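You operate a simulated robot arm through the tools that you are given. There is no shell and no other tool. Be economical: measure what you need, move in short steps, check, and stop when the job is done.

You run a simulated robot arm. Do the job below in one go: nothing can be reset, and whatever is moved stays where it is left.

JOB
Warm the dent under the green tab, then pull it flat by hand.
Fine: use the air heater; put the air hood in its tray and switch the heater off before you pull; pull and finish while the strip is green.

It is judged by the outcome, as a careful person would: the job done as asked, and still so three seconds after it is handed in. It fails if anything else is knocked over, pushed out of place, dropped, spilled or broken.

ROBOT AND FRAMES
A 6-joint arm with a two-finger parallel gripper, fixed in place. Base frame: the origin is at the foot of the arm, x ahead of it, y to its left, z up. Units: cm, degrees, N and s.
Its first joint turns from -115.0 to 115.0 degrees. Payload 4.2 kg.
The tool frame sits at the grasp point between the pads (the TCP): z along the fingers, y along the line on which they close. The tips reach 2.3 cm beyond it. Largest opening 9.4 cm; finger width 3.8, thickness 1; the body of the gripper, 5.4 by 9.6 cm, starts 3.9 cm behind the TCP.
Orientation is that of the tool frame in the base frame, as a unit quaternion [w, x, y, z]. With the fingers straight down and closing along the base's y, the tool's x points along the base's -x, its y along +y and its z along -z.

CONTROLS
- The arm moves only by the tool arm_command. Its argument "targets" is a list of rows, each an object (a shift or turn left out is 0, a gripper value left out holds the last) with "linear": the shift along the tool's x, y, z in m, a list of three; "rotation": the turn, a rotation vector about the tool's x, y, z in degrees, a list of three; "grip": the closure, from 0 (fully open) to 1 (shut). In form: [{"linear": [tx, ty, tz], "rotation": [ax, ay, az], "grip": grip}, ...]. A call has 1 to 8 rows; each row is the pose to reach, as a shift and turn from the pose commanded when the call began, along the tool's axes at that moment. A row lasts 0.2 s, in which the tool goes at most 5 cm and 8.6 degrees; a call with a longer step from one row to the next is refused whole, and so is a gripper value outside its range. A pose out of reach is approached as far as the arm can. The call stops where the force on the tool passes 90 N (or 10 N more than at its start, if that is more) or the arm is blocked; 0.2 s more then pass. The fingers move at their own pace (about 10.8 cm/s each) and stop on an object; they squeeze with about 27 N. The grip force told is the motor's: it shows also when the fingers shut on nothing. Time passes only in rows, and 0.2 s behind the last, so rows that repeat a pose let the fingers close. The reply holds the time, the measured pose of the TCP, the force on the tool along the base axes, the opening and the grip force, in the units named above and with some noise.
- Cameras (640 x 400 px; columns grow to the right, rows downward): "scene" is fixed at [39.06, 50.18, 168.08]; the picture's right is [-0.79, -0.61, 0.00], its down [-0.37, 0.47, -0.80] and it looks along [0.49, -0.63, -0.60] (base axes); focal length 344 px, centre (320, 200). "wrist" rides on the gripper at [-3.9, 0, -4.4] in the tool frame; the picture's right is [0.00, -1.00, 0.00], its down [0.97, 0.00, -0.24] and it looks along [0.24, 0.00, 0.97] (tool axes); focal length 218 px, centre (320, 200). There is no depth. A picture from a camera that has moved, and an enlarged one, comes with that camera's place and axes in the base frame and with its lens. The place of the scene camera against the robot may be out by one fixed shift of up to 1.8 cm in any direction.
- get_image(camera): a new picture of that camera. The clock stands still meanwhile.
- slide_trunk(by): slides the trunk up (or, below 0, down) by that many cm; the arm rides with it, the base frame stays. It gives what a move gives, with no picture.
- enlarge(camera, box): a new picture of the part [left, top, right, bottom] of that camera's present view, enlarged. The clock stands still meanwhile.
- hand_in(): hands the job in; it is judged then, once.

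Go step by step. Nothing tells you positions but the pictures and the camera data: compare them with the known pose of the tool, close in by small moves and look again before you grip or let go. The budget is 120 turns and 76 pictures, counting those below and the enlarged ones. Unless the task says otherwise, let go and move clear before handing in, and close with one line.

The tools are called after "Emit:" as name(argument=value, ...) on one line, values as JSON. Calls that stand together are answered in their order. arm_command: Moves the arm, as the interface text tells. Its arguments: {"type":"object","properties":{"targets":{"type":"array","items":{"type":"object","properties":{"linear":{"type":"array","items":{"type":"number"}},"rotation":{"type":"array","items":{"type":"number"}},"grip":{"type":"number"}}}}},"required":["targets"]} The other tools are called the same way: slide_trunk (by) slides the trunk up or down; get_image (camera) takes a picture; enlarge (camera, box) takes an enlarged picture of a part of a camera's view; hand_in () hands the job in.

At the start:

```text
t: 0.0
position: [60.25, 0.57, 135.9]
tcp_rot: [0.001, 0.0, 1.0, 0.001]
wrist_force: [1.1, 0.0, 0.0]
gripper_width: 9.41
grip_force: 0.0
trunk travel left (down, up): [-90.0, 9.0]
```

scene: 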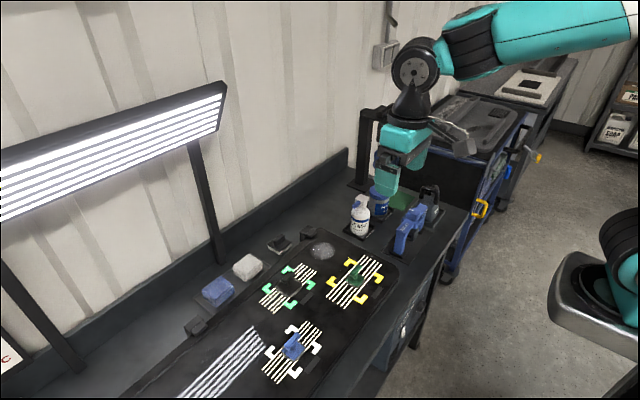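
wrist: 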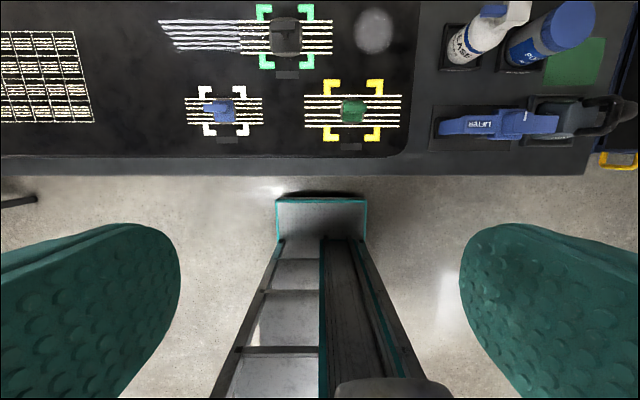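

I see a panel with three tabs (black, blue, green) in coloured brackets, and tools on the right. I'll look closer first.

Emit:
enlarge(camera="scene", box=[320, 160, 480, 260])

Emit:
enlarge(camera="scene", box=[180, 220, 420, 390])

Emit:
enlarge(camera="wrist", box=[400, 0, 640, 150])

Emit:
enlarge(camera="wrist", box=[160, 0, 400, 150])

```text
4.00 times, centred on (400, 210) of scene
camera zoom: at [39.06, 50.18, 168.08], right [-0.79, -0.61, 0.0], down [-0.37, 0.47, -0.8], along [0.49, -0.63, -0.6], focal length 1374 px, centre (0, 160)
```

zoom: 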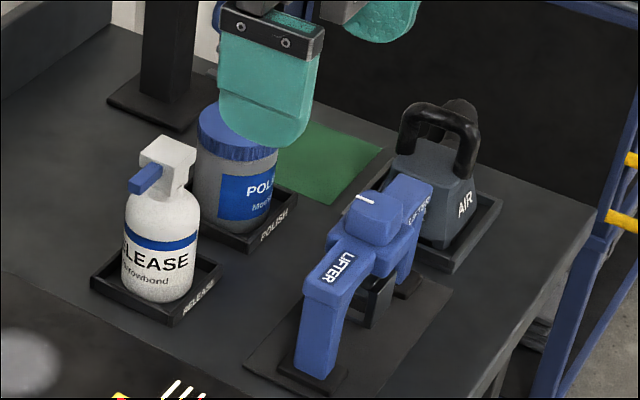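

```text
2.35 times, centred on (300, 305) of scene
camera zoom: at [39.06, 50.18, 168.08], right [-0.79, -0.61, 0.0], down [-0.37, 0.47, -0.8], along [0.49, -0.63, -0.6], focal length 808 px, centre (367, -47)
```

zoom: 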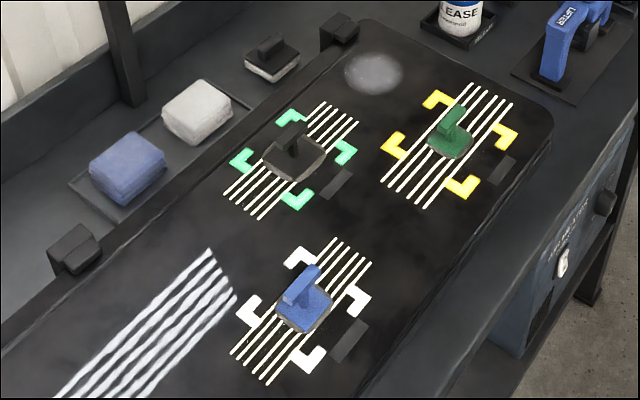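

```text
2.67 times, centred on (520, 75) of wrist
camera zoom: at [64.24, 0.57, 140.35], right [0.0, -1.0, 0.0], down [-0.97, 0.0, 0.24], along [-0.24, 0.0, -0.97], focal length 582 px, centre (-213, 533)
```

zoom: 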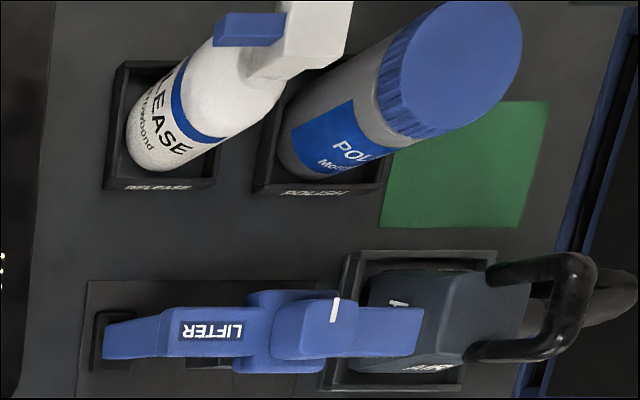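

```text
2.67 times, centred on (280, 75) of wrist
camera zoom: at [64.24, 0.57, 140.35], right [0.0, -1.0, 0.0], down [-0.97, 0.0, 0.24], along [-0.24, 0.0, -0.97], focal length 582 px, centre (427, 533)
```

zoom: 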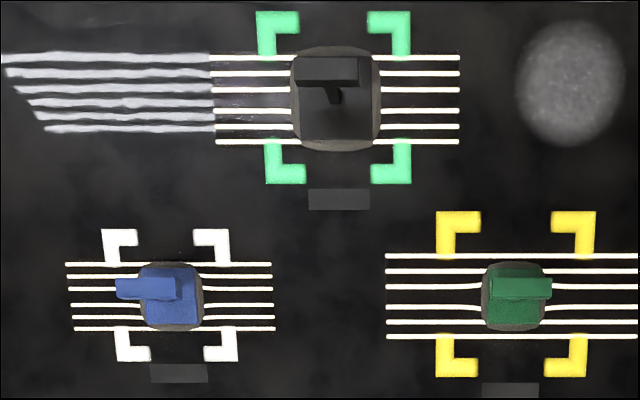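

The green tab sits in the yellow brackets, and the air hood is at the far right. I'll look at the heater unit under the bench front and at the strip.

Emit:
enlarge(camera="scene", box=[370, 270, 450, 370])

Emit:
enlarge(camera="scene", box=[320, 245, 400, 310])

```text
4.00 times, centred on (410, 320) of scene
camera zoom: at [39.06, 50.18, 168.08], right [-0.79, -0.61, 0.0], down [-0.37, 0.47, -0.8], along [0.49, -0.63, -0.6], focal length 1374 px, centre (-40, -280)
```

zoom: 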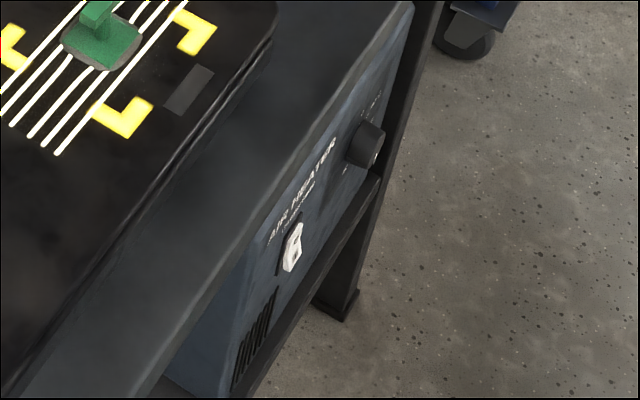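

```text
6.15 times, centred on (360, 278) of scene
camera zoom: at [39.06, 50.18, 168.08], right [-0.79, -0.61, 0.0], down [-0.37, 0.47, -0.8], along [0.49, -0.63, -0.6], focal length 2114 px, centre (74, -277)
```

zoom: 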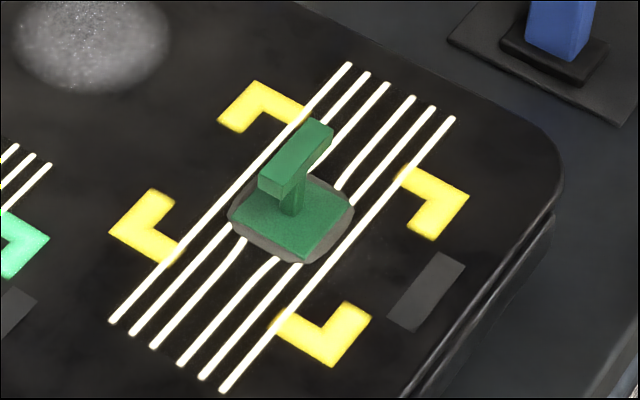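

The heater has a rocker switch and a dial on the bench front at about y −12…−23, z 73. I'll retract and tilt the tool to view it.

Emit:
arm_command(targets=[{"linear": [0.025, -0.023, 0], "rotation": [0, -8, 0]}, {"linear": [0.05, -0.046, 0], "rotation": [0, -16, 0]}, {"linear": [0.075, -0.07, 0], "rotation": [0, -24, 0]}, {"linear": [0.1, -0.093, 0], "rotation": [0, -32, 0]}, {"linear": [0.125, -0.116, 0], "rotation": [0, -40, 0]}, {"linear": [0.15, -0.14, 0], "rotation": [0, -48, 0]}])

Emit:
slide_trunk(by=-35)

Emit:
get_image(camera="wrist")

```text
t: 1.4
position: [52.97, -18.73, 136.95]
tcp_rot: [0.406, -0.001, 0.914, 0.001]
wrist_force: [-0.9, -2.1, 0.2]
gripper_width: 9.4
grip_force: 0.1
out of reach, approached as far as the arm can: row 4, 5, 6
trunk travel left (down, up): [-90.0, 9.0]
```

```text
t: 4.8
position: [53.04, -18.68, 102.03]
tcp_rot: [0.406, 0.0, 0.914, 0.001]
wrist_force: [0.3, 0.4, 0.1]
gripper_width: 9.39
grip_force: 0.0
trunk travel left (down, up): [-55.0, 44.0]
```

```text
67 pictures are left
camera wrist: at [52.3, -18.61, 107.75], right [0.0, -1.0, 0.0], down [-0.83, 0.0, -0.56], along [0.56, 0.0, -0.83], focal length 218 px, centre (320, 200)
```

wrist: 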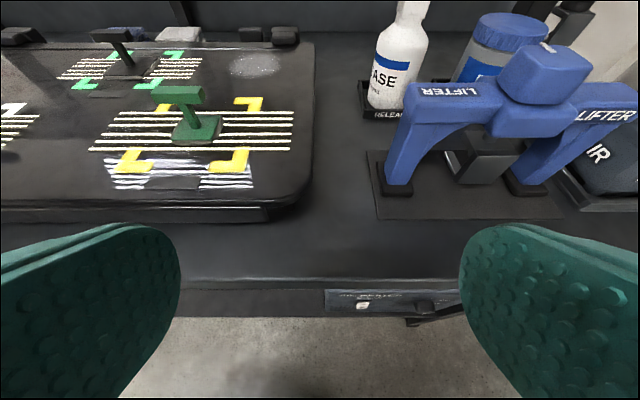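

The switch and dial intersect at about z 47, with the panel near x 60, so the heater sits on a lower shelf. I'll back away from the bench edge with less tilt, then lower the trunk.

Emit:
arm_command(targets=[{"linear": [0.01, 0, -0.012], "rotation": [0, 7, 0]}, {"linear": [0.02, -0.015, -0.022], "rotation": [0, 14, 0]}, {"linear": [0.03, -0.03, -0.032], "rotation": [0, 21, 0]}, {"linear": [0.0335, -0.045, -0.0372], "rotation": [0, 28, 0]}])

```text
t: 5.8
position: [47.91, -23.07, 102.02]
tcp_rot: [0.172, 0.0, 0.985, 0.001]
wrist_force: [0.4, 0.5, 0.0]
gripper_width: 9.41
grip_force: 0.0
out of reach, approached as far as the arm can: row 1, 2
trunk travel left (down, up): [-55.0, 44.0]
```

Emit:
slide_trunk(by=-35)

Emit:
get_image(camera="wrist")

Emit:
get_image(camera="scene")

```text
t: 9.2
position: [47.89, -23.07, 66.94]
tcp_rot: [0.172, -0.001, 0.985, 0.001]
wrist_force: [1.2, 0.1, 1.0]
gripper_width: 9.4
grip_force: 0.0
trunk travel left (down, up): [-20.0, 79.0]
```

```text
66 pictures are left
camera wrist: at [50.07, -23.11, 72.38], right [0.0, -1.0, 0.0], down [-0.99, 0.0, -0.1], along [0.1, 0.0, -0.99], focal length 218 px, centre (320, 200)
```

wrist: 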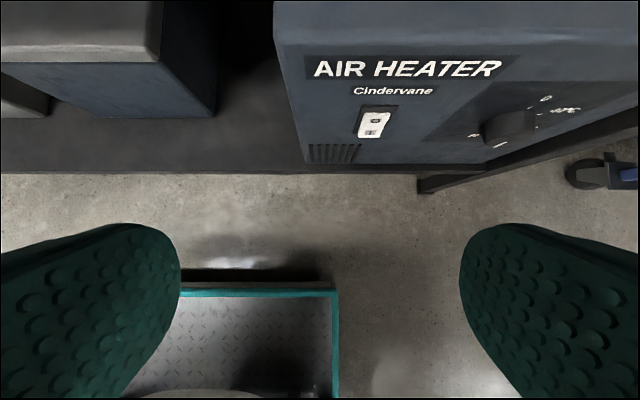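

```text
65 pictures are left
```

scene: 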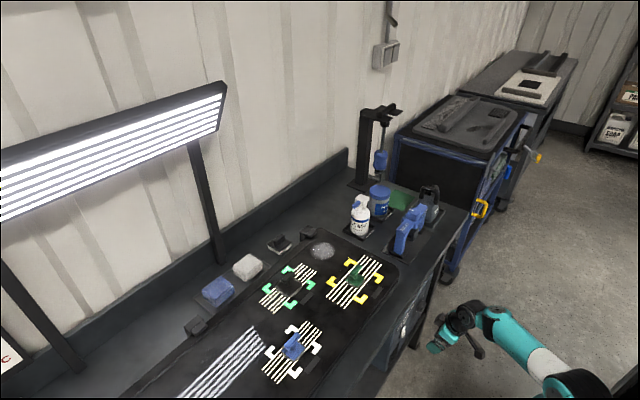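

The heater panel is now in view. I'll zoom in on the switch and dial.

Emit:
enlarge(camera="wrist", box=[280, 40, 600, 180])

Emit:
enlarge(camera="scene", box=[380, 280, 440, 350])

```text
2.00 times, centred on (440, 110) of wrist
camera zoom: at [50.07, -23.11, 72.38], right [0.0, -1.0, 0.0], down [-0.99, 0.0, -0.1], along [0.1, 0.0, -0.99], focal length 436 px, centre (80, 380)
```

zoom: 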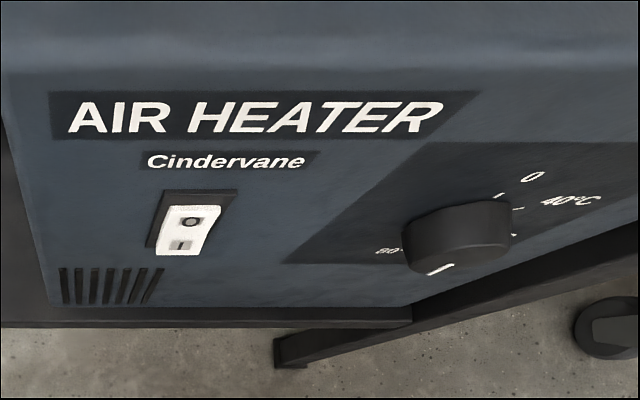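

```text
5.71 times, centred on (410, 315) of scene
camera zoom: at [39.06, 50.18, 168.08], right [-0.79, -0.61, 0.0], down [-0.37, 0.47, -0.8], along [0.49, -0.63, -0.6], focal length 1963 px, centre (-194, -457)
```

zoom: 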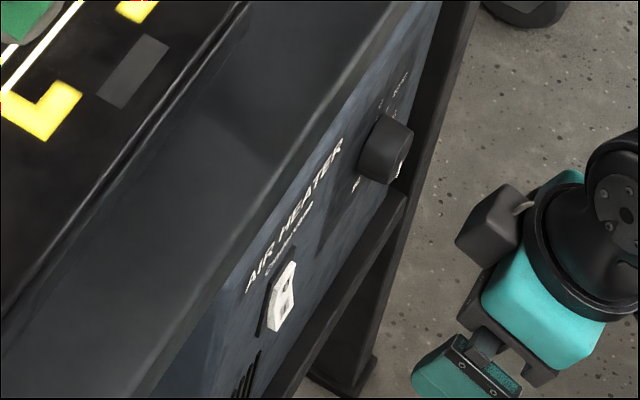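

The switch is at about (60.7, −29.2, 48.5), with O on top and I below. The dial is at about (60.5, −45, 48). I'll yaw toward the dial to read its marks.

Emit:
arm_command(targets=[{"linear": [0, -0.038, 0], "rotation": [2.6, 0, 7]}, {"linear": [0, -0.075, 0], "rotation": [5.1, 0, 14.1]}, {"linear": [0, -0.112, 0], "rotation": [7.7, 0, 21.2]}, {"linear": [0, -0.15, 0], "rotation": [10.3, 0, 28.2]}])

Emit:
arm_command(targets=[{"rotation": [0, -8, 0]}, {"rotation": [0, -16, 0]}, {"rotation": [0, -24, 0]}, {"rotation": [0, -32, 0]}, {"rotation": [0, -40, 0]}])

Emit:
slide_trunk(by=-13)

Emit:
get_image(camera="wrist")

```text
t: 10.2
position: [47.86, -38.05, 66.84]
tcp_rot: [0.167, 0.256, 0.951, -0.044]
wrist_force: [0.1, -0.1, -0.1]
gripper_width: 9.4
grip_force: 0.0
trunk travel left (down, up): [-20.0, 79.0]
```

```text
t: 11.4
position: [47.9, -38.06, 66.95]
tcp_rot: [0.483, 0.224, 0.836, -0.13]
wrist_force: [0.5, -0.2, 0.7]
gripper_width: 9.37
grip_force: 0.2
trunk travel left (down, up): [-20.0, 79.0]
```

```text
t: 13.0
position: [47.97, -38.14, 53.98]
tcp_rot: [0.481, 0.224, 0.838, -0.128]
wrist_force: [-0.2, -0.1, 0.9]
gripper_width: 9.41
grip_force: 0.1
trunk travel left (down, up): [-7.0, 92.0]
```

```text
62 pictures are left
camera wrist: at [46.33, -37.17, 59.46], right [-0.5, -0.87, 0.0], down [-0.6, 0.35, -0.72], along [0.62, -0.36, -0.7], focal length 218 px, centre (320, 200)
```

wrist: 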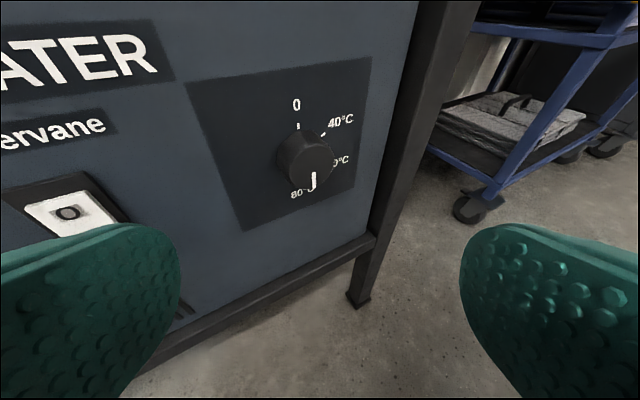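

Emit:
enlarge(camera="wrist", box=[230, 70, 390, 220])

```text
2.67 times, centred on (310, 145) of wrist
camera zoom: at [46.33, -37.17, 59.46], right [-0.5, -0.87, 0.0], down [-0.6, 0.35, -0.72], along [0.62, -0.36, -0.7], focal length 582 px, centre (347, 347)
```

zoom: 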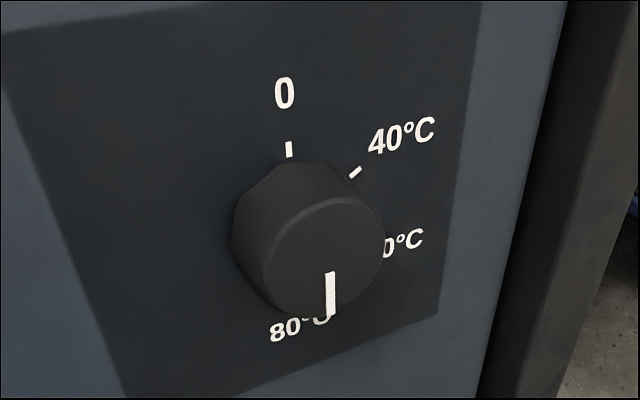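

The dial points to about 80 °C, with 0 at the top. Next I'll close the fingers and move in front of the switch.

Emit:
arm_command(targets=[{"linear": [0.013, 0.033, 0.004], "grip": 1}, {"linear": [0.027, 0.065, 0.008], "grip": 1}, {"linear": [0.04, 0.098, 0.011], "grip": 1}, {"linear": [0.04, 0.098, 0.011], "grip": 1}])

Emit:
get_image(camera="wrist")

```text
t: 14.0
position: [54.61, -30.85, 51.94]
tcp_rot: [0.481, 0.225, 0.837, -0.129]
wrist_force: [0.5, 0.3, -0.9]
gripper_width: 0.01
grip_force: 27.0
out of reach, approached as far as the arm can: row 1, 2, 3, 4
trunk travel left (down, up): [-7.0, 92.0]
```

```text
60 pictures are left
camera wrist: at [52.94, -30.0, 57.42], right [-0.5, -0.87, 0.0], down [-0.6, 0.35, -0.72], along [0.62, -0.36, -0.7], focal length 218 px, centre (320, 200)
```

wrist: 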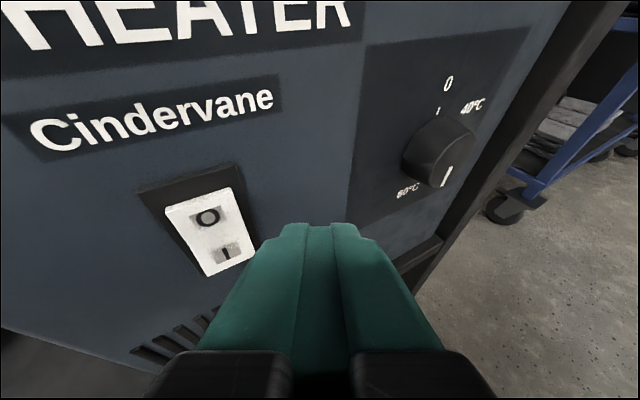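

The rocker shows O pressed, so the heater is off. The I half is at about (60.4, −29, 47.9). I'll line up in front of it with slightly less tilt.

Emit:
arm_command(targets=[{"linear": [0.015, 0.011, 0.006], "rotation": [0, 4, 0]}, {"linear": [0.03, 0.023, 0.012], "rotation": [0, 8, 0]}, {"linear": [0.0452, 0.0345, 0.0178], "rotation": [0, 8, 0]}])

Emit:
get_image(camera="wrist")

```text
t: 14.8
position: [56.16, -27.9, 47.27]
tcp_rot: [0.421, 0.233, 0.869, -0.114]
wrist_force: [0.6, -0.6, -0.3]
gripper_width: 0.01
grip_force: 27.1
out of reach, approached as far as the arm can: row 3
trunk travel left (down, up): [-7.0, 92.0]
```

```text
59 pictures are left
camera wrist: at [55.32, -27.37, 53.12], right [-0.5, -0.87, 0.0], down [-0.68, 0.39, -0.61], along [0.53, -0.31, -0.79], focal length 218 px, centre (320, 200)
```

wrist: 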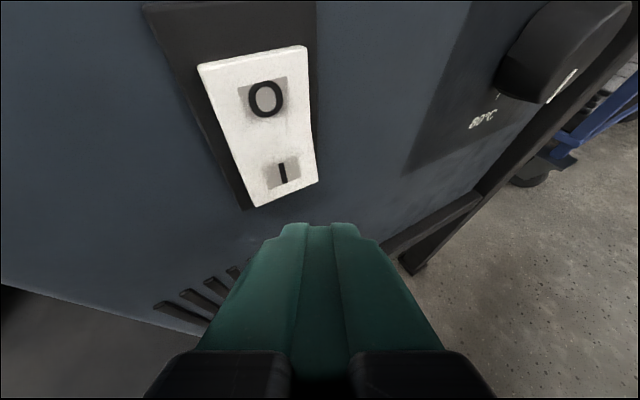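

The tip is just in front of the I half. I'll press in +x.

Emit:
arm_command(targets=[{"linear": [-0.0027, 0.0034, 0.0035]}, {"linear": [-0.0054, 0.0068, 0.0069]}, {"linear": [-0.0081, 0.0102, 0.0104]}, {"linear": [-0.0108, 0.0136, 0.0138]}])

Emit:
get_image(camera="wrist")

```text
t: 15.8
position: [57.79, -27.83, 47.51]
tcp_rot: [0.419, 0.234, 0.87, -0.114]
wrist_force: [-83.5, 20.3, 31.0]
gripper_width: 0.0
grip_force: 26.5
trunk travel left (down, up): [-7.0, 92.0]
```

```text
58 pictures are left
camera wrist: at [57.04, -27.16, 53.16], right [-0.51, -0.86, 0.0], down [-0.69, 0.4, -0.61], along [0.52, -0.31, -0.79], focal length 218 px, centre (320, 200)
```

wrist: 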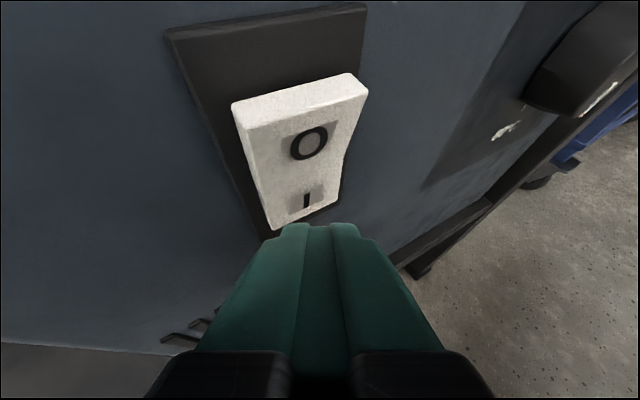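

The heater is now on, with the O half standing proud. I'll back out and untilt.

Emit:
arm_command(targets=[{"linear": [0.01, -0.01, -0.014], "rotation": [0, 4, 0]}, {"linear": [0.02, -0.02, -0.028], "rotation": [0, 11, 0]}, {"linear": [0.032, -0.03, -0.041], "rotation": [0, 18, 0]}, {"linear": [0.0427, -0.04, -0.0546], "rotation": [0, 25, 0]}, {"linear": [0.0427, -0.04, -0.0546], "rotation": [0, 32, 0]}])

Emit:
slide_trunk(by=55)

Emit:
enlarge(camera="scene", box=[320, 160, 480, 310])

```text
t: 17.0
position: [50.45, -27.65, 47.42]
tcp_rot: [0.166, 0.255, 0.952, -0.044]
wrist_force: [-0.6, -0.3, 1.2]
gripper_width: 0.01
grip_force: 27.5
trunk travel left (down, up): [-7.0, 92.0]
```

```text
refused: 55 is not a number from -40 to 40
```

```text
2.67 times, centred on (400, 235) of scene
camera zoom: at [39.06, 50.18, 168.08], right [-0.79, -0.61, 0.0], down [-0.37, 0.47, -0.8], along [0.49, -0.63, -0.6], focal length 916 px, centre (107, 107)
```

zoom: 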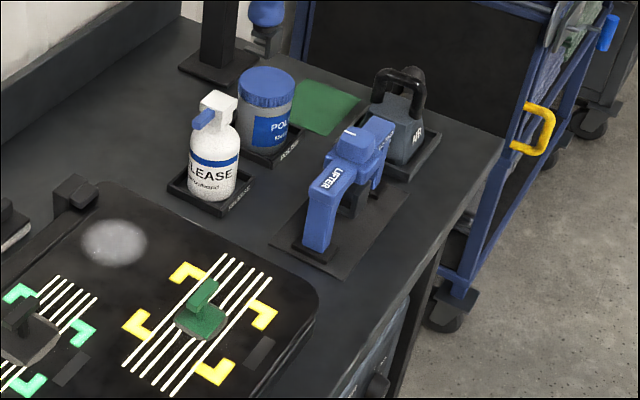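

Emit:
slide_trunk(by=40)

Emit:
arm_command(targets=[{"linear": [-0.013, 0, -0.047], "grip": 0}, {"linear": [-0.03, 0, -0.094]}, {"linear": [-0.045, 0, -0.141]}, {"linear": [-0.06, 0, -0.188]}, {"linear": [-0.08, 0, -0.235]}, {"linear": [-0.1, 0, -0.275]}])

```text
t: 20.9
position: [50.37, -27.55, 87.26]
tcp_rot: [0.166, 0.255, 0.952, -0.044]
wrist_force: [0.3, 0.1, -0.5]
gripper_width: 0.0
grip_force: 26.8
trunk travel left (down, up): [-47.0, 52.0]
```

```text
refused: row 5 steps farther than a row can; nothing moved
```

Emit:
arm_command(targets=[{"linear": [-0.028, -0.007, -0.036], "grip": 0}, {"linear": [-0.056, -0.014, -0.073]}, {"linear": [-0.084, -0.021, -0.109]}, {"linear": [-0.112, -0.028, -0.145]}, {"linear": [-0.139, -0.036, -0.182]}, {"linear": [-0.167, -0.043, -0.218]}, {"linear": [-0.195, -0.05, -0.254]}, {"linear": [-0.223, -0.057, -0.291]}])

Emit:
get_image(camera="wrist")

```text
t: 22.6
position: [57.18, -38.05, 122.37]
tcp_rot: [0.168, 0.253, 0.952, -0.045]
wrist_force: [-0.6, 1.3, 2.7]
gripper_width: 9.41
grip_force: 0.0
out of reach, approached as far as the arm can: row 7
trunk travel left (down, up): [-47.0, 52.0]
```

```text
56 pictures are left
camera wrist: at [59.06, -39.04, 127.82], right [-0.5, -0.87, 0.0], down [-0.86, 0.49, -0.1], along [0.09, -0.05, -0.99], focal length 218 px, centre (320, 200)
```

wrist: 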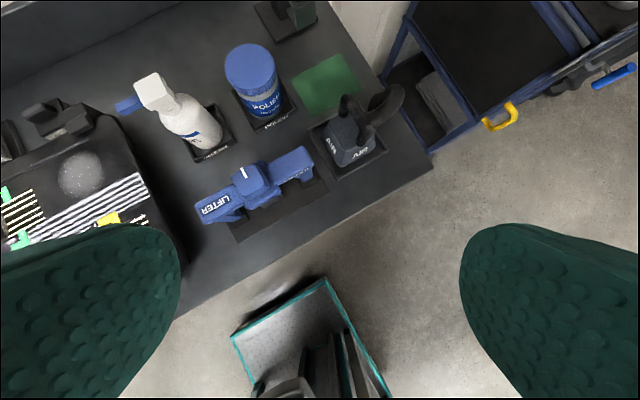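

Emit:
enlarge(camera="wrist", box=[280, 60, 440, 190])

Emit:
enlarge(camera="scene", box=[400, 170, 460, 240])

```text
3.08 times, centred on (360, 125) of wrist
camera zoom: at [59.06, -39.04, 127.82], right [-0.5, -0.87, 0.0], down [-0.86, 0.49, -0.1], along [0.09, -0.05, -0.99], focal length 672 px, centre (197, 431)
```

zoom: 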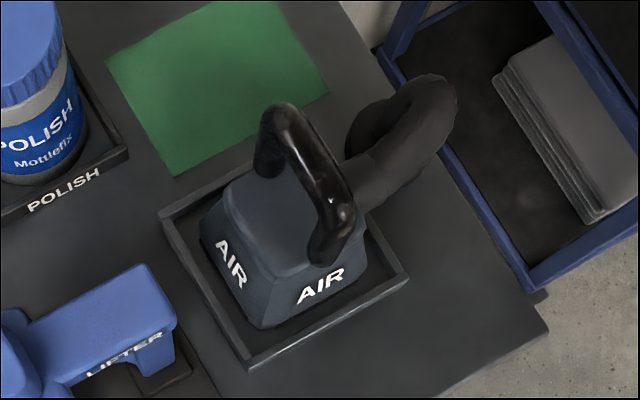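

```text
5.71 times, centred on (430, 205) of scene
camera zoom: at [39.06, 50.18, 168.08], right [-0.79, -0.61, 0.0], down [-0.37, 0.47, -0.8], along [0.49, -0.63, -0.6], focal length 1963 px, centre (-309, 171)
```

zoom: 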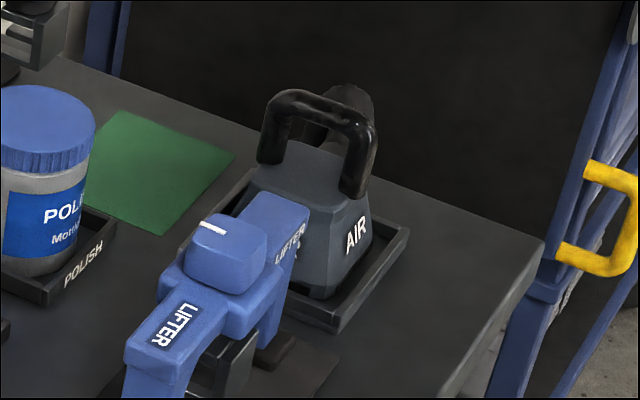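

The hood's arch handle has its bar along x, centred near (68.6, −50, 101). I'll raise the trunk and bring the tool vertical and square near the handle.

Emit:
slide_trunk(by=25)

Emit:
arm_command(targets=[{"rotation": [0, 7, 0]}, {"rotation": [0, 14, 0]}, {"rotation": [0, 20, 0]}])

Emit:
arm_command(targets=[{"rotation": [0, 0, -7.5], "linear": [0, 0, 0.04]}, {"rotation": [0, 0, -15], "linear": [0, 0, 0.08]}, {"rotation": [0, 0, -22.5], "linear": [0, 0, 0.12]}, {"rotation": [0, 0, -30], "linear": [0, 0, 0.16]}])

```text
t: 25.2
position: [57.31, -38.11, 147.27]
tcp_rot: [0.166, 0.255, 0.951, -0.044]
wrist_force: [-0.2, -0.1, 0.8]
gripper_width: 9.42
grip_force: 0.1
trunk travel left (down, up): [-72.0, 27.0]
```

```text
t: 25.6
position: [57.82, -38.51, 147.82]
tcp_rot: [0.151, 0.25, 0.955, -0.048]
wrist_force: [32.9, -19.7, -32.9]
gripper_width: 9.41
grip_force: 0.0
trunk travel left (down, up): [-72.0, 27.0]
stopped in row 1: the force on the tool passed its limit (the readings are from after the stop); the commanded pose is now the measured one
```

```text
t: 26.6
position: [62.62, -41.45, 133.19]
tcp_rot: [0.128, -0.007, 0.988, -0.081]
wrist_force: [-0.9, 0.3, 1.2]
gripper_width: 9.4
grip_force: 0.1
out of reach, approached as far as the arm can: row 4
trunk travel left (down, up): [-72.0, 27.0]
```

Emit:
arm_command(targets=[{"rotation": [-3.1, 4.9, 0.3], "linear": [0, 0, 0.05]}, {"rotation": [-6.2, 9.8, 0.5], "linear": [0, 0, 0.09]}, {"rotation": [-9.3, 14.7, 0.8], "linear": [0, 0, 0.13]}])

Emit:
get_image(camera="wrist")

```text
t: 27.4
position: [66.0, -43.62, 120.69]
tcp_rot: [0.001, 0.001, 1.0, 0.001]
wrist_force: [0.5, 0.5, -0.2]
gripper_width: 9.43
grip_force: 0.0
trunk travel left (down, up): [-72.0, 27.0]
```

```text
53 pictures are left
camera wrist: at [69.82, -43.6, 125.09], right [0.0, -1.0, 0.0], down [-0.97, 0.0, 0.24], along [-0.24, 0.0, -0.97], focal length 218 px, centre (320, 200)
```

wrist: 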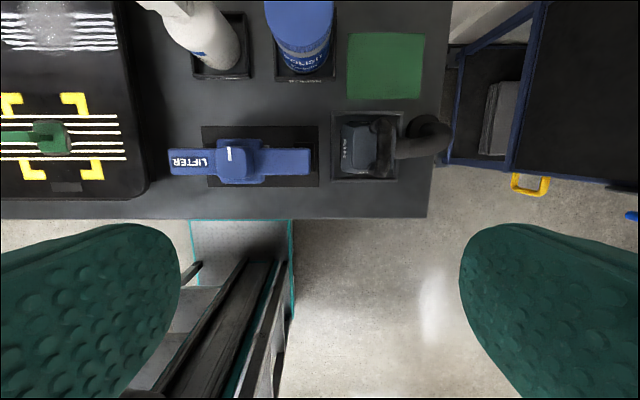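

Emit:
enlarge(camera="wrist", box=[310, 90, 470, 190])

```text
4.00 times, centred on (390, 140) of wrist
camera zoom: at [69.82, -43.6, 125.09], right [0.0, -1.0, 0.0], down [-0.97, 0.0, 0.24], along [-0.24, 0.0, -0.97], focal length 873 px, centre (40, 440)
```

zoom: 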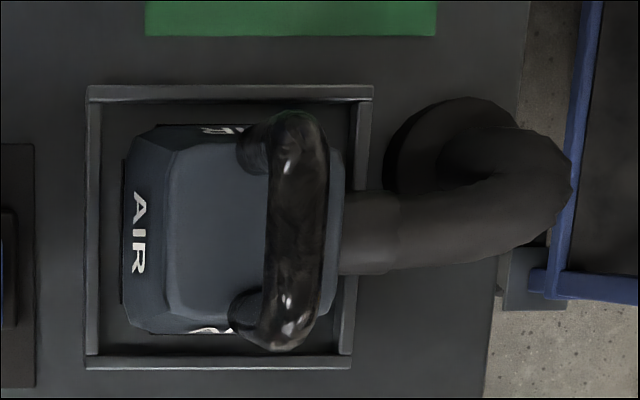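

The handle bar centre is near (69.8, −50.5, 101) and about 1.5 cm thick. I'll move above it with a partial opening.

Emit:
arm_command(targets=[{"linear": [-0.01, -0.023, 0.042], "grip": 0.36}, {"linear": [-0.02, -0.047, 0.085]}, {"linear": [-0.03, -0.07, 0.127]}])

Emit:
get_image(camera="wrist")

Emit:
enlarge(camera="scene", box=[370, 140, 470, 240])

```text
refused: row 2 steps farther than a row can; nothing moved
```

```text
51 pictures are left
camera wrist: at [69.82, -43.6, 125.09], right [0.0, -1.0, 0.0], down [-0.97, 0.0, 0.24], along [-0.24, 0.0, -0.97], focal length 218 px, centre (320, 200)
```

wrist: 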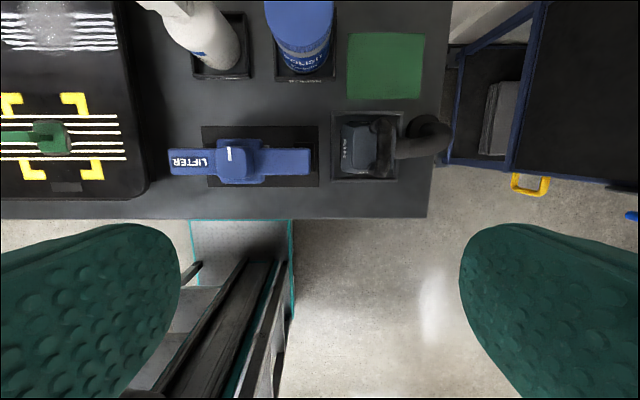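

```text
4.00 times, centred on (420, 190) of scene
camera zoom: at [39.06, 50.18, 168.08], right [-0.79, -0.61, 0.0], down [-0.37, 0.47, -0.8], along [0.49, -0.63, -0.6], focal length 1374 px, centre (-80, 240)
```

zoom: 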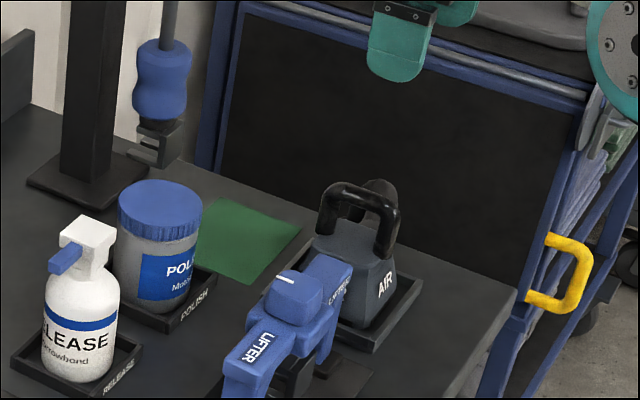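

Emit:
arm_command(targets=[{"linear": [-0.008, -0.018, 0.032], "grip": 0.36}, {"linear": [-0.015, -0.035, 0.064]}, {"linear": [-0.022, -0.053, 0.095]}, {"linear": [-0.03, -0.07, 0.127]}])

Emit:
get_image(camera="wrist")

Emit:
enlarge(camera="scene", box=[370, 140, 470, 240])

```text
t: 28.4
position: [68.89, -50.74, 108.1]
tcp_rot: [0.002, -0.001, 1.0, -0.001]
wrist_force: [-0.8, 1.1, 1.0]
gripper_width: 6.01
grip_force: 0.0
trunk travel left (down, up): [-72.0, 27.0]
```

```text
49 pictures are left
camera wrist: at [72.84, -50.61, 112.48], right [0.0, -1.0, 0.0], down [-0.97, 0.0, 0.24], along [-0.24, 0.0, -0.97], focal length 218 px, centre (320, 200)
```

wrist: 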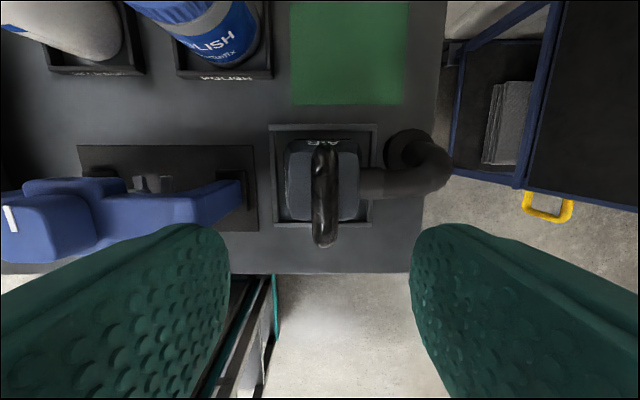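

```text
4.00 times, centred on (420, 190) of scene
camera zoom: at [39.06, 50.18, 168.08], right [-0.79, -0.61, 0.0], down [-0.37, 0.47, -0.8], along [0.49, -0.63, -0.6], focal length 1374 px, centre (-80, 240)
```

zoom: 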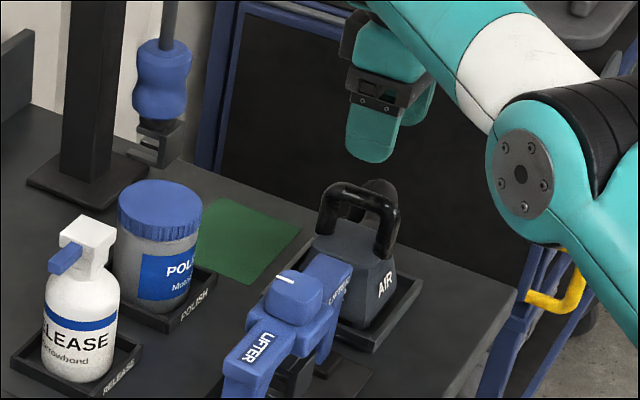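

The bar is well centred between the fingers, at about (70, −50.8, 99.8). I'll narrow the opening a bit, descend and grip.

Emit:
arm_command(targets=[{"linear": [-0.002, 0, 0.01], "grip": 0.55}, {"linear": [-0.004, 0, 0.03]}, {"linear": [-0.004, 0, 0.055]}, {"linear": [-0.004, 0, 0.08]}])

Emit:
get_image(camera="wrist")

Emit:
enlarge(camera="scene", box=[400, 160, 460, 220])

```text
t: 29.4
position: [69.33, -50.66, 100.09]
tcp_rot: [0.002, 0.001, 1.0, 0.0]
wrist_force: [-0.3, -0.2, 1.3]
gripper_width: 4.24
grip_force: 0.0
trunk travel left (down, up): [-72.0, 27.0]
```

```text
47 pictures are left
camera wrist: at [73.32, -50.73, 104.44], right [0.0, -1.0, 0.0], down [-0.97, 0.0, 0.24], along [-0.24, 0.0, -0.97], focal length 218 px, centre (320, 200)
```

wrist: 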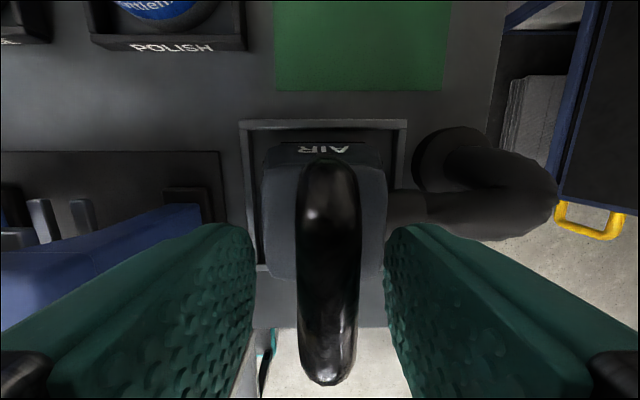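

```text
6.67 times, centred on (430, 190) of scene
camera zoom: at [39.06, 50.18, 168.08], right [-0.79, -0.61, 0.0], down [-0.37, 0.47, -0.8], along [0.49, -0.63, -0.6], focal length 2290 px, centre (-413, 267)
```

zoom: 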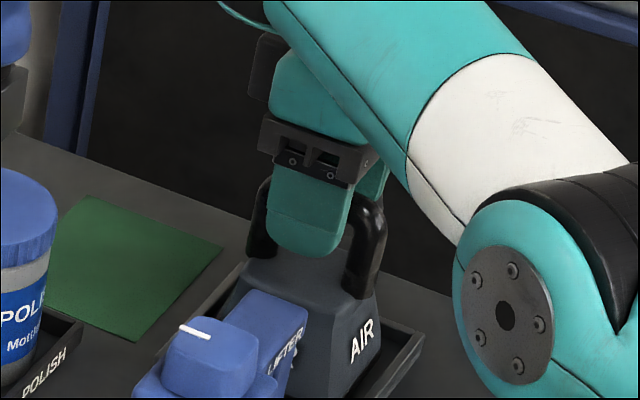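

The fingers straddle the bar. I'll grip it and lift a little.

Emit:
arm_command(targets=[{"grip": 1}, {"grip": 1}, {"grip": 1}, {"linear": [0, 0, -0.01]}, {"linear": [0, 0, -0.03]}, {"linear": [0, 0, -0.06]}])

Emit:
get_image(camera="wrist")

Emit:
enlarge(camera="scene", box=[370, 140, 470, 240])

```text
t: 30.8
position: [69.39, -50.6, 105.95]
tcp_rot: [0.001, 0.001, 1.0, -0.001]
wrist_force: [0.4, 0.2, -0.1]
gripper_width: 0.0
grip_force: 26.9
trunk travel left (down, up): [-72.0, 27.0]
```

```text
45 pictures are left
camera wrist: at [73.32, -50.65, 110.45], right [0.0, -1.0, 0.0], down [-0.97, 0.0, 0.24], along [-0.24, 0.0, -0.97], focal length 218 px, centre (320, 200)
```

wrist: 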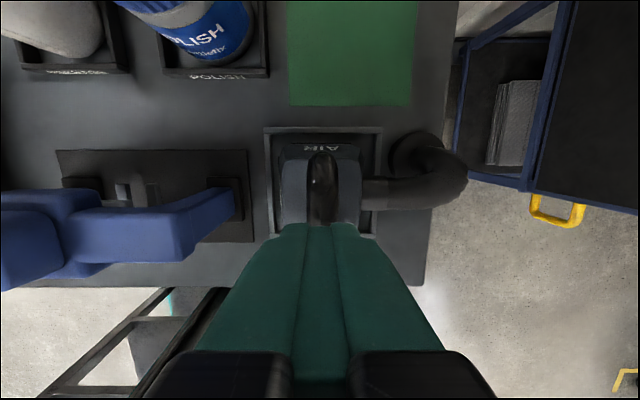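

```text
4.00 times, centred on (420, 190) of scene
camera zoom: at [39.06, 50.18, 168.08], right [-0.79, -0.61, 0.0], down [-0.37, 0.47, -0.8], along [0.49, -0.63, -0.6], focal length 1374 px, centre (-80, 240)
```

zoom: 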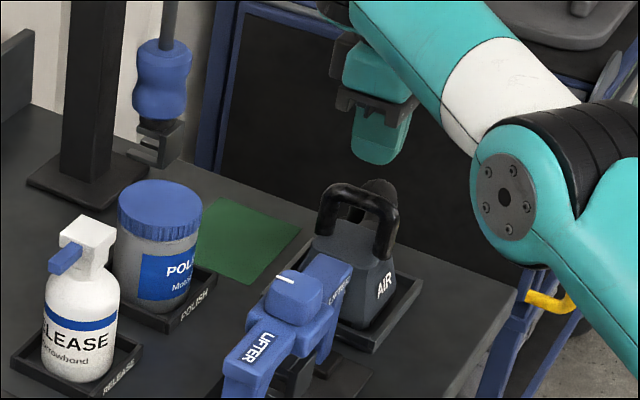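

The fingers closed just above the bar, so it is lower than I thought, around z 98. I'll open, go about 3 cm deeper and grip again.

Emit:
arm_command(targets=[{"grip": 0.55}, {"linear": [0, 0.0, 0.03], "grip": 0.55}, {"linear": [0, -0.002, 0.06]}, {"linear": [0, -0.002, 0.075]}, {"linear": [0, -0.002, 0.086]}])

Emit:
get_image(camera="wrist")

```text
t: 32.0
position: [69.42, -50.95, 97.61]
tcp_rot: [0.002, 0.0, 1.0, 0.0]
wrist_force: [1.2, -0.6, -0.3]
gripper_width: 4.24
grip_force: 0.1
trunk travel left (down, up): [-72.0, 27.0]
```

```text
43 pictures are left
camera wrist: at [73.31, -50.84, 101.92], right [0.0, -1.0, 0.0], down [-0.97, 0.0, 0.24], along [-0.24, 0.0, -0.97], focal length 218 px, centre (320, 200)
```

wrist: 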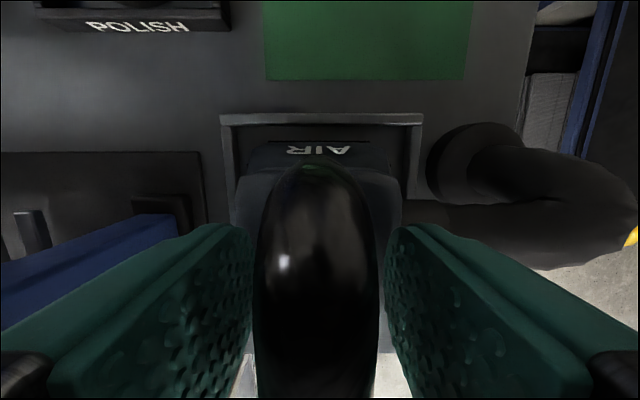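

Emit:
arm_command(targets=[{"grip": 1}, {"grip": 1}, {"grip": 1}])

```text
t: 32.8
position: [69.35, -50.8, 97.46]
tcp_rot: [0.001, 0.001, 1.0, -0.001]
wrist_force: [0.0, 0.6, -0.1]
gripper_width: 1.71
grip_force: 27.0
trunk travel left (down, up): [-72.0, 27.0]
```

It's gripped at 1.7 cm. Lifting now.

Emit:
arm_command(targets=[{"linear": [0, 0, -0.01]}, {"linear": [0, 0, -0.03]}, {"linear": [0, 0, -0.06]}, {"linear": [0, 0, -0.1]}, {"linear": [0.01, 0, -0.14]}, {"linear": [0.02, 0, -0.17]}])

Emit:
get_image(camera="scene")

```text
t: 34.2
position: [67.36, -51.06, 114.42]
tcp_rot: [0.001, 0.001, 1.0, 0.0]
wrist_force: [1.2, -0.6, -3.5]
gripper_width: 1.66
grip_force: 27.2
trunk travel left (down, up): [-72.0, 27.0]
```

```text
42 pictures are left
```

scene: 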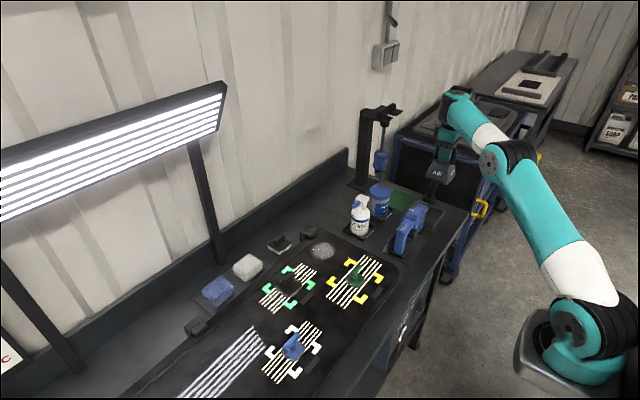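

The hood is lifted. I'll carry it over the lifter toward the green tab.

Emit:
arm_command(targets=[{"linear": [0.008, 0.045, -0.005]}, {"linear": [0.016, 0.09, -0.01]}, {"linear": [0.024, 0.135, -0.015]}, {"linear": [0.032, 0.18, -0.02]}, {"linear": [0.04, 0.225, -0.025]}, {"linear": [0.048, 0.27, -0.03]}, {"linear": [0.056, 0.315, -0.035]}, {"linear": [0.064, 0.36, -0.04]}])

Emit:
arm_command(targets=[{"linear": [0.005, 0.045, 0.0]}, {"linear": [0.01, 0.09, 0]}])

Emit:
get_image(camera="wrist")

Emit:
get_image(camera="scene")

```text
t: 36.0
position: [67.99, -21.03, 126.16]
tcp_rot: [-0.002, 0.002, 1.0, -0.001]
wrist_force: [-0.1, 0.0, -5.0]
gripper_width: 1.68
grip_force: 26.8
out of reach, approached as far as the arm can: row 2, 3, 4, 5, 6, 7, 8
trunk travel left (down, up): [-72.0, 27.0]
```

```text
t: 36.6
position: [67.93, -12.05, 127.2]
tcp_rot: [0.0, 0.001, 1.0, 0.0]
wrist_force: [0.1, -0.6, -4.1]
gripper_width: 1.68
grip_force: 26.7
out of reach, approached as far as the arm can: row 1, 2
trunk travel left (down, up): [-72.0, 27.0]
```

```text
41 pictures are left
camera wrist: at [71.88, -11.96, 131.65], right [0.0, -1.0, 0.0], down [-0.97, 0.0, 0.24], along [-0.24, 0.0, -0.97], focal length 218 px, centre (320, 200)
```

wrist: 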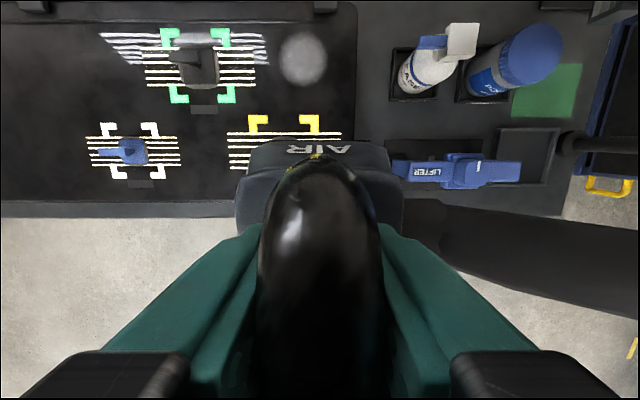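

```text
40 pictures are left
```

scene: 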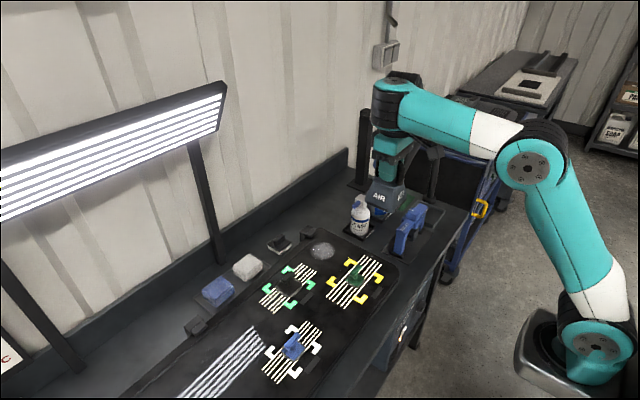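

The tab and bracket centre is at (71.1, −6.05), with the panel surface at about z 93. I'll move above it, to TCP z 111.

Emit:
arm_command(targets=[{"linear": [-0.008, 0.015, 0.04]}, {"linear": [-0.015, 0.03, 0.08]}, {"linear": [-0.022, 0.045, 0.12]}, {"linear": [-0.03, 0.06, 0.16]}, {"linear": [-0.03, 0.06, 0.16]}])

Emit:
get_image(camera="wrist")

Emit:
enlarge(camera="scene", box=[300, 180, 460, 310])

```text
t: 37.8
position: [78.27, -5.47, 115.54]
tcp_rot: [0.0, 0.001, 1.0, 0.0]
wrist_force: [0.0, -0.2, -3.6]
gripper_width: 1.69
grip_force: 26.4
out of reach, approached as far as the arm can: row 1, 2, 3, 4, 5
trunk travel left (down, up): [-72.0, 27.0]
```

```text
39 pictures are left
camera wrist: at [82.25, -5.49, 119.91], right [0.0, -1.0, 0.0], down [-0.97, 0.0, 0.24], along [-0.24, 0.0, -0.97], focal length 218 px, centre (320, 200)
```

wrist: 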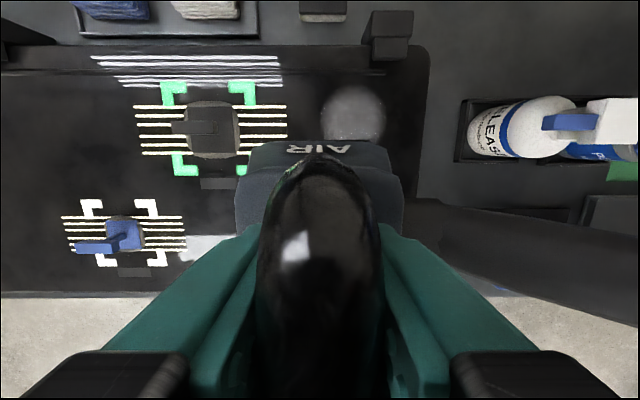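

```text
3.08 times, centred on (380, 245) of scene
camera zoom: at [39.06, 50.18, 168.08], right [-0.79, -0.61, 0.0], down [-0.37, 0.47, -0.8], along [0.49, -0.63, -0.6], focal length 1057 px, centre (135, 62)
```

zoom: 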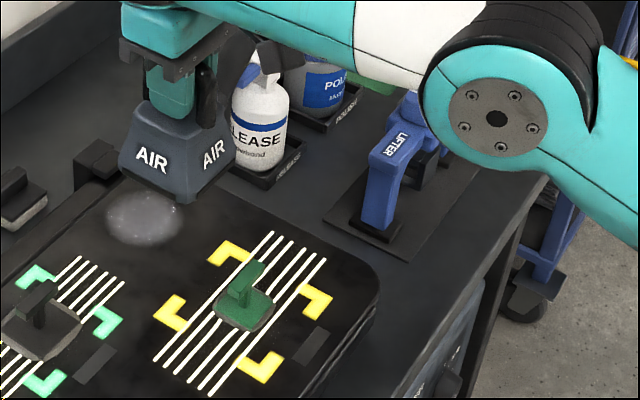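

The high pose pushed the arm outward. It's lower now, so I'll bring it back over the tab.

Emit:
arm_command(targets=[{"linear": [0.025, -0.002, 0.0]}, {"linear": [0.05, -0.004, 0.01]}, {"linear": [0.073, -0.006, 0.03]}, {"linear": [0.073, -0.006, 0.045]}])

Emit:
get_image(camera="wrist")

Emit:
enlarge(camera="scene", box=[300, 180, 460, 310])

```text
t: 38.8
position: [78.02, -5.38, 115.96]
tcp_rot: [0.0, 0.001, 1.0, -0.001]
wrist_force: [0.8, -0.2, -3.4]
gripper_width: 1.68
grip_force: 27.1
out of reach, approached as far as the arm can: row 1, 2, 3, 4
trunk travel left (down, up): [-72.0, 27.0]
```

```text
37 pictures are left
camera wrist: at [82.0, -5.4, 120.39], right [0.0, -1.0, 0.0], down [-0.97, 0.0, 0.24], along [-0.24, 0.0, -0.97], focal length 218 px, centre (320, 200)
```

wrist: 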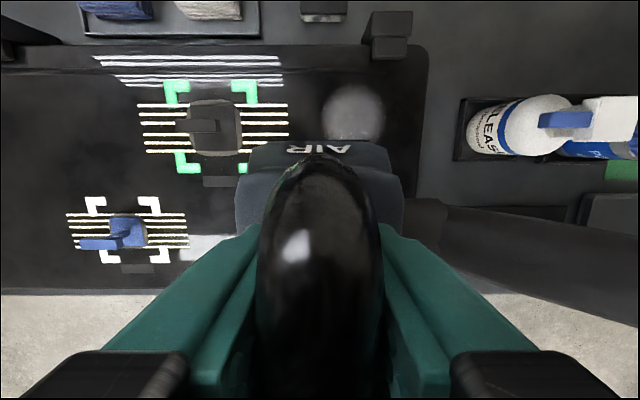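

```text
3.08 times, centred on (380, 245) of scene
camera zoom: at [39.06, 50.18, 168.08], right [-0.79, -0.61, 0.0], down [-0.37, 0.47, -0.8], along [0.49, -0.63, -0.6], focal length 1057 px, centre (135, 62)
```

zoom: 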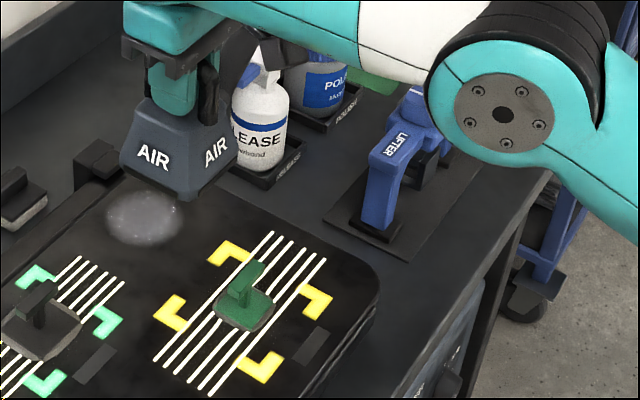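

Emit:
slide_trunk(by=20)

Emit:
arm_command(targets=[{"linear": [0.0, 0, 0.045]}, {"linear": [0.015, -0.002, 0.09]}, {"linear": [0.033, -0.003, 0.13]}, {"linear": [0.052, -0.005, 0.17]}, {"linear": [0.071, -0.0065, 0.21]}, {"linear": [0.071, -0.0065, 0.25]}])

Emit:
enlarge(camera="scene", box=[300, 180, 460, 310])

```text
t: 41.0
position: [78.02, -5.47, 136.02]
tcp_rot: [0.0, 0.001, 1.0, 0.0]
wrist_force: [-0.2, 0.1, -3.8]
gripper_width: 1.67
grip_force: 26.8
trunk travel left (down, up): [-92.0, 7.0]
```

```text
t: 42.4
position: [82.64, -5.07, 116.34]
tcp_rot: [0.0, 0.001, 1.0, -0.001]
wrist_force: [-0.1, -0.1, -2.9]
gripper_width: 1.68
grip_force: 26.8
out of reach, approached as far as the arm can: row 1, 2, 3, 4, 5, 6
trunk travel left (down, up): [-92.0, 7.0]
```

```text
3.08 times, centred on (380, 245) of scene
camera zoom: at [39.06, 50.18, 168.08], right [-0.79, -0.61, 0.0], down [-0.37, 0.47, -0.8], along [0.49, -0.63, -0.6], focal length 1057 px, centre (135, 62)
```

zoom: 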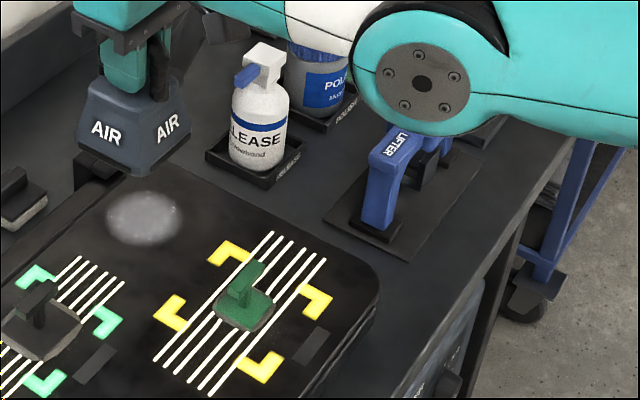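

The arm has ended up elbow-down, which limits inward reach. I'll stretch it nearly straight and then come down and in so it bends elbow-up.

Emit:
arm_command(targets=[{"linear": [-0.03, 0, 0]}, {"linear": [-0.06, 0, 0]}, {"linear": [-0.09, 0, 0]}, {"linear": [-0.12, 0, 0]}])

Emit:
get_image(camera="scene")

```text
t: 43.4
position: [89.37, -5.56, 116.32]
tcp_rot: [0.0, 0.001, 1.0, -0.001]
wrist_force: [1.3, 0.0, -2.9]
gripper_width: 1.67
grip_force: 27.3
out of reach, approached as far as the arm can: row 3, 4
trunk travel left (down, up): [-92.0, 7.0]
```

```text
34 pictures are left
```

scene: 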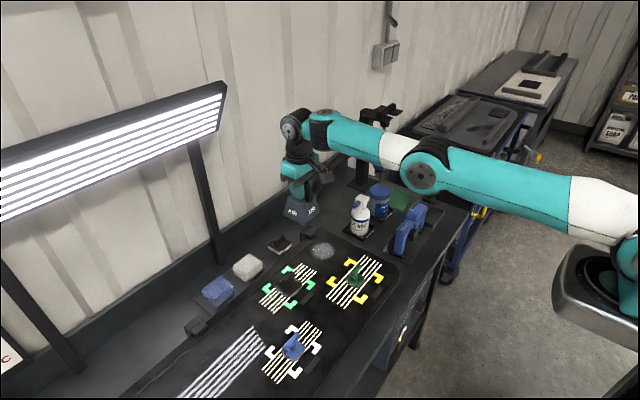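

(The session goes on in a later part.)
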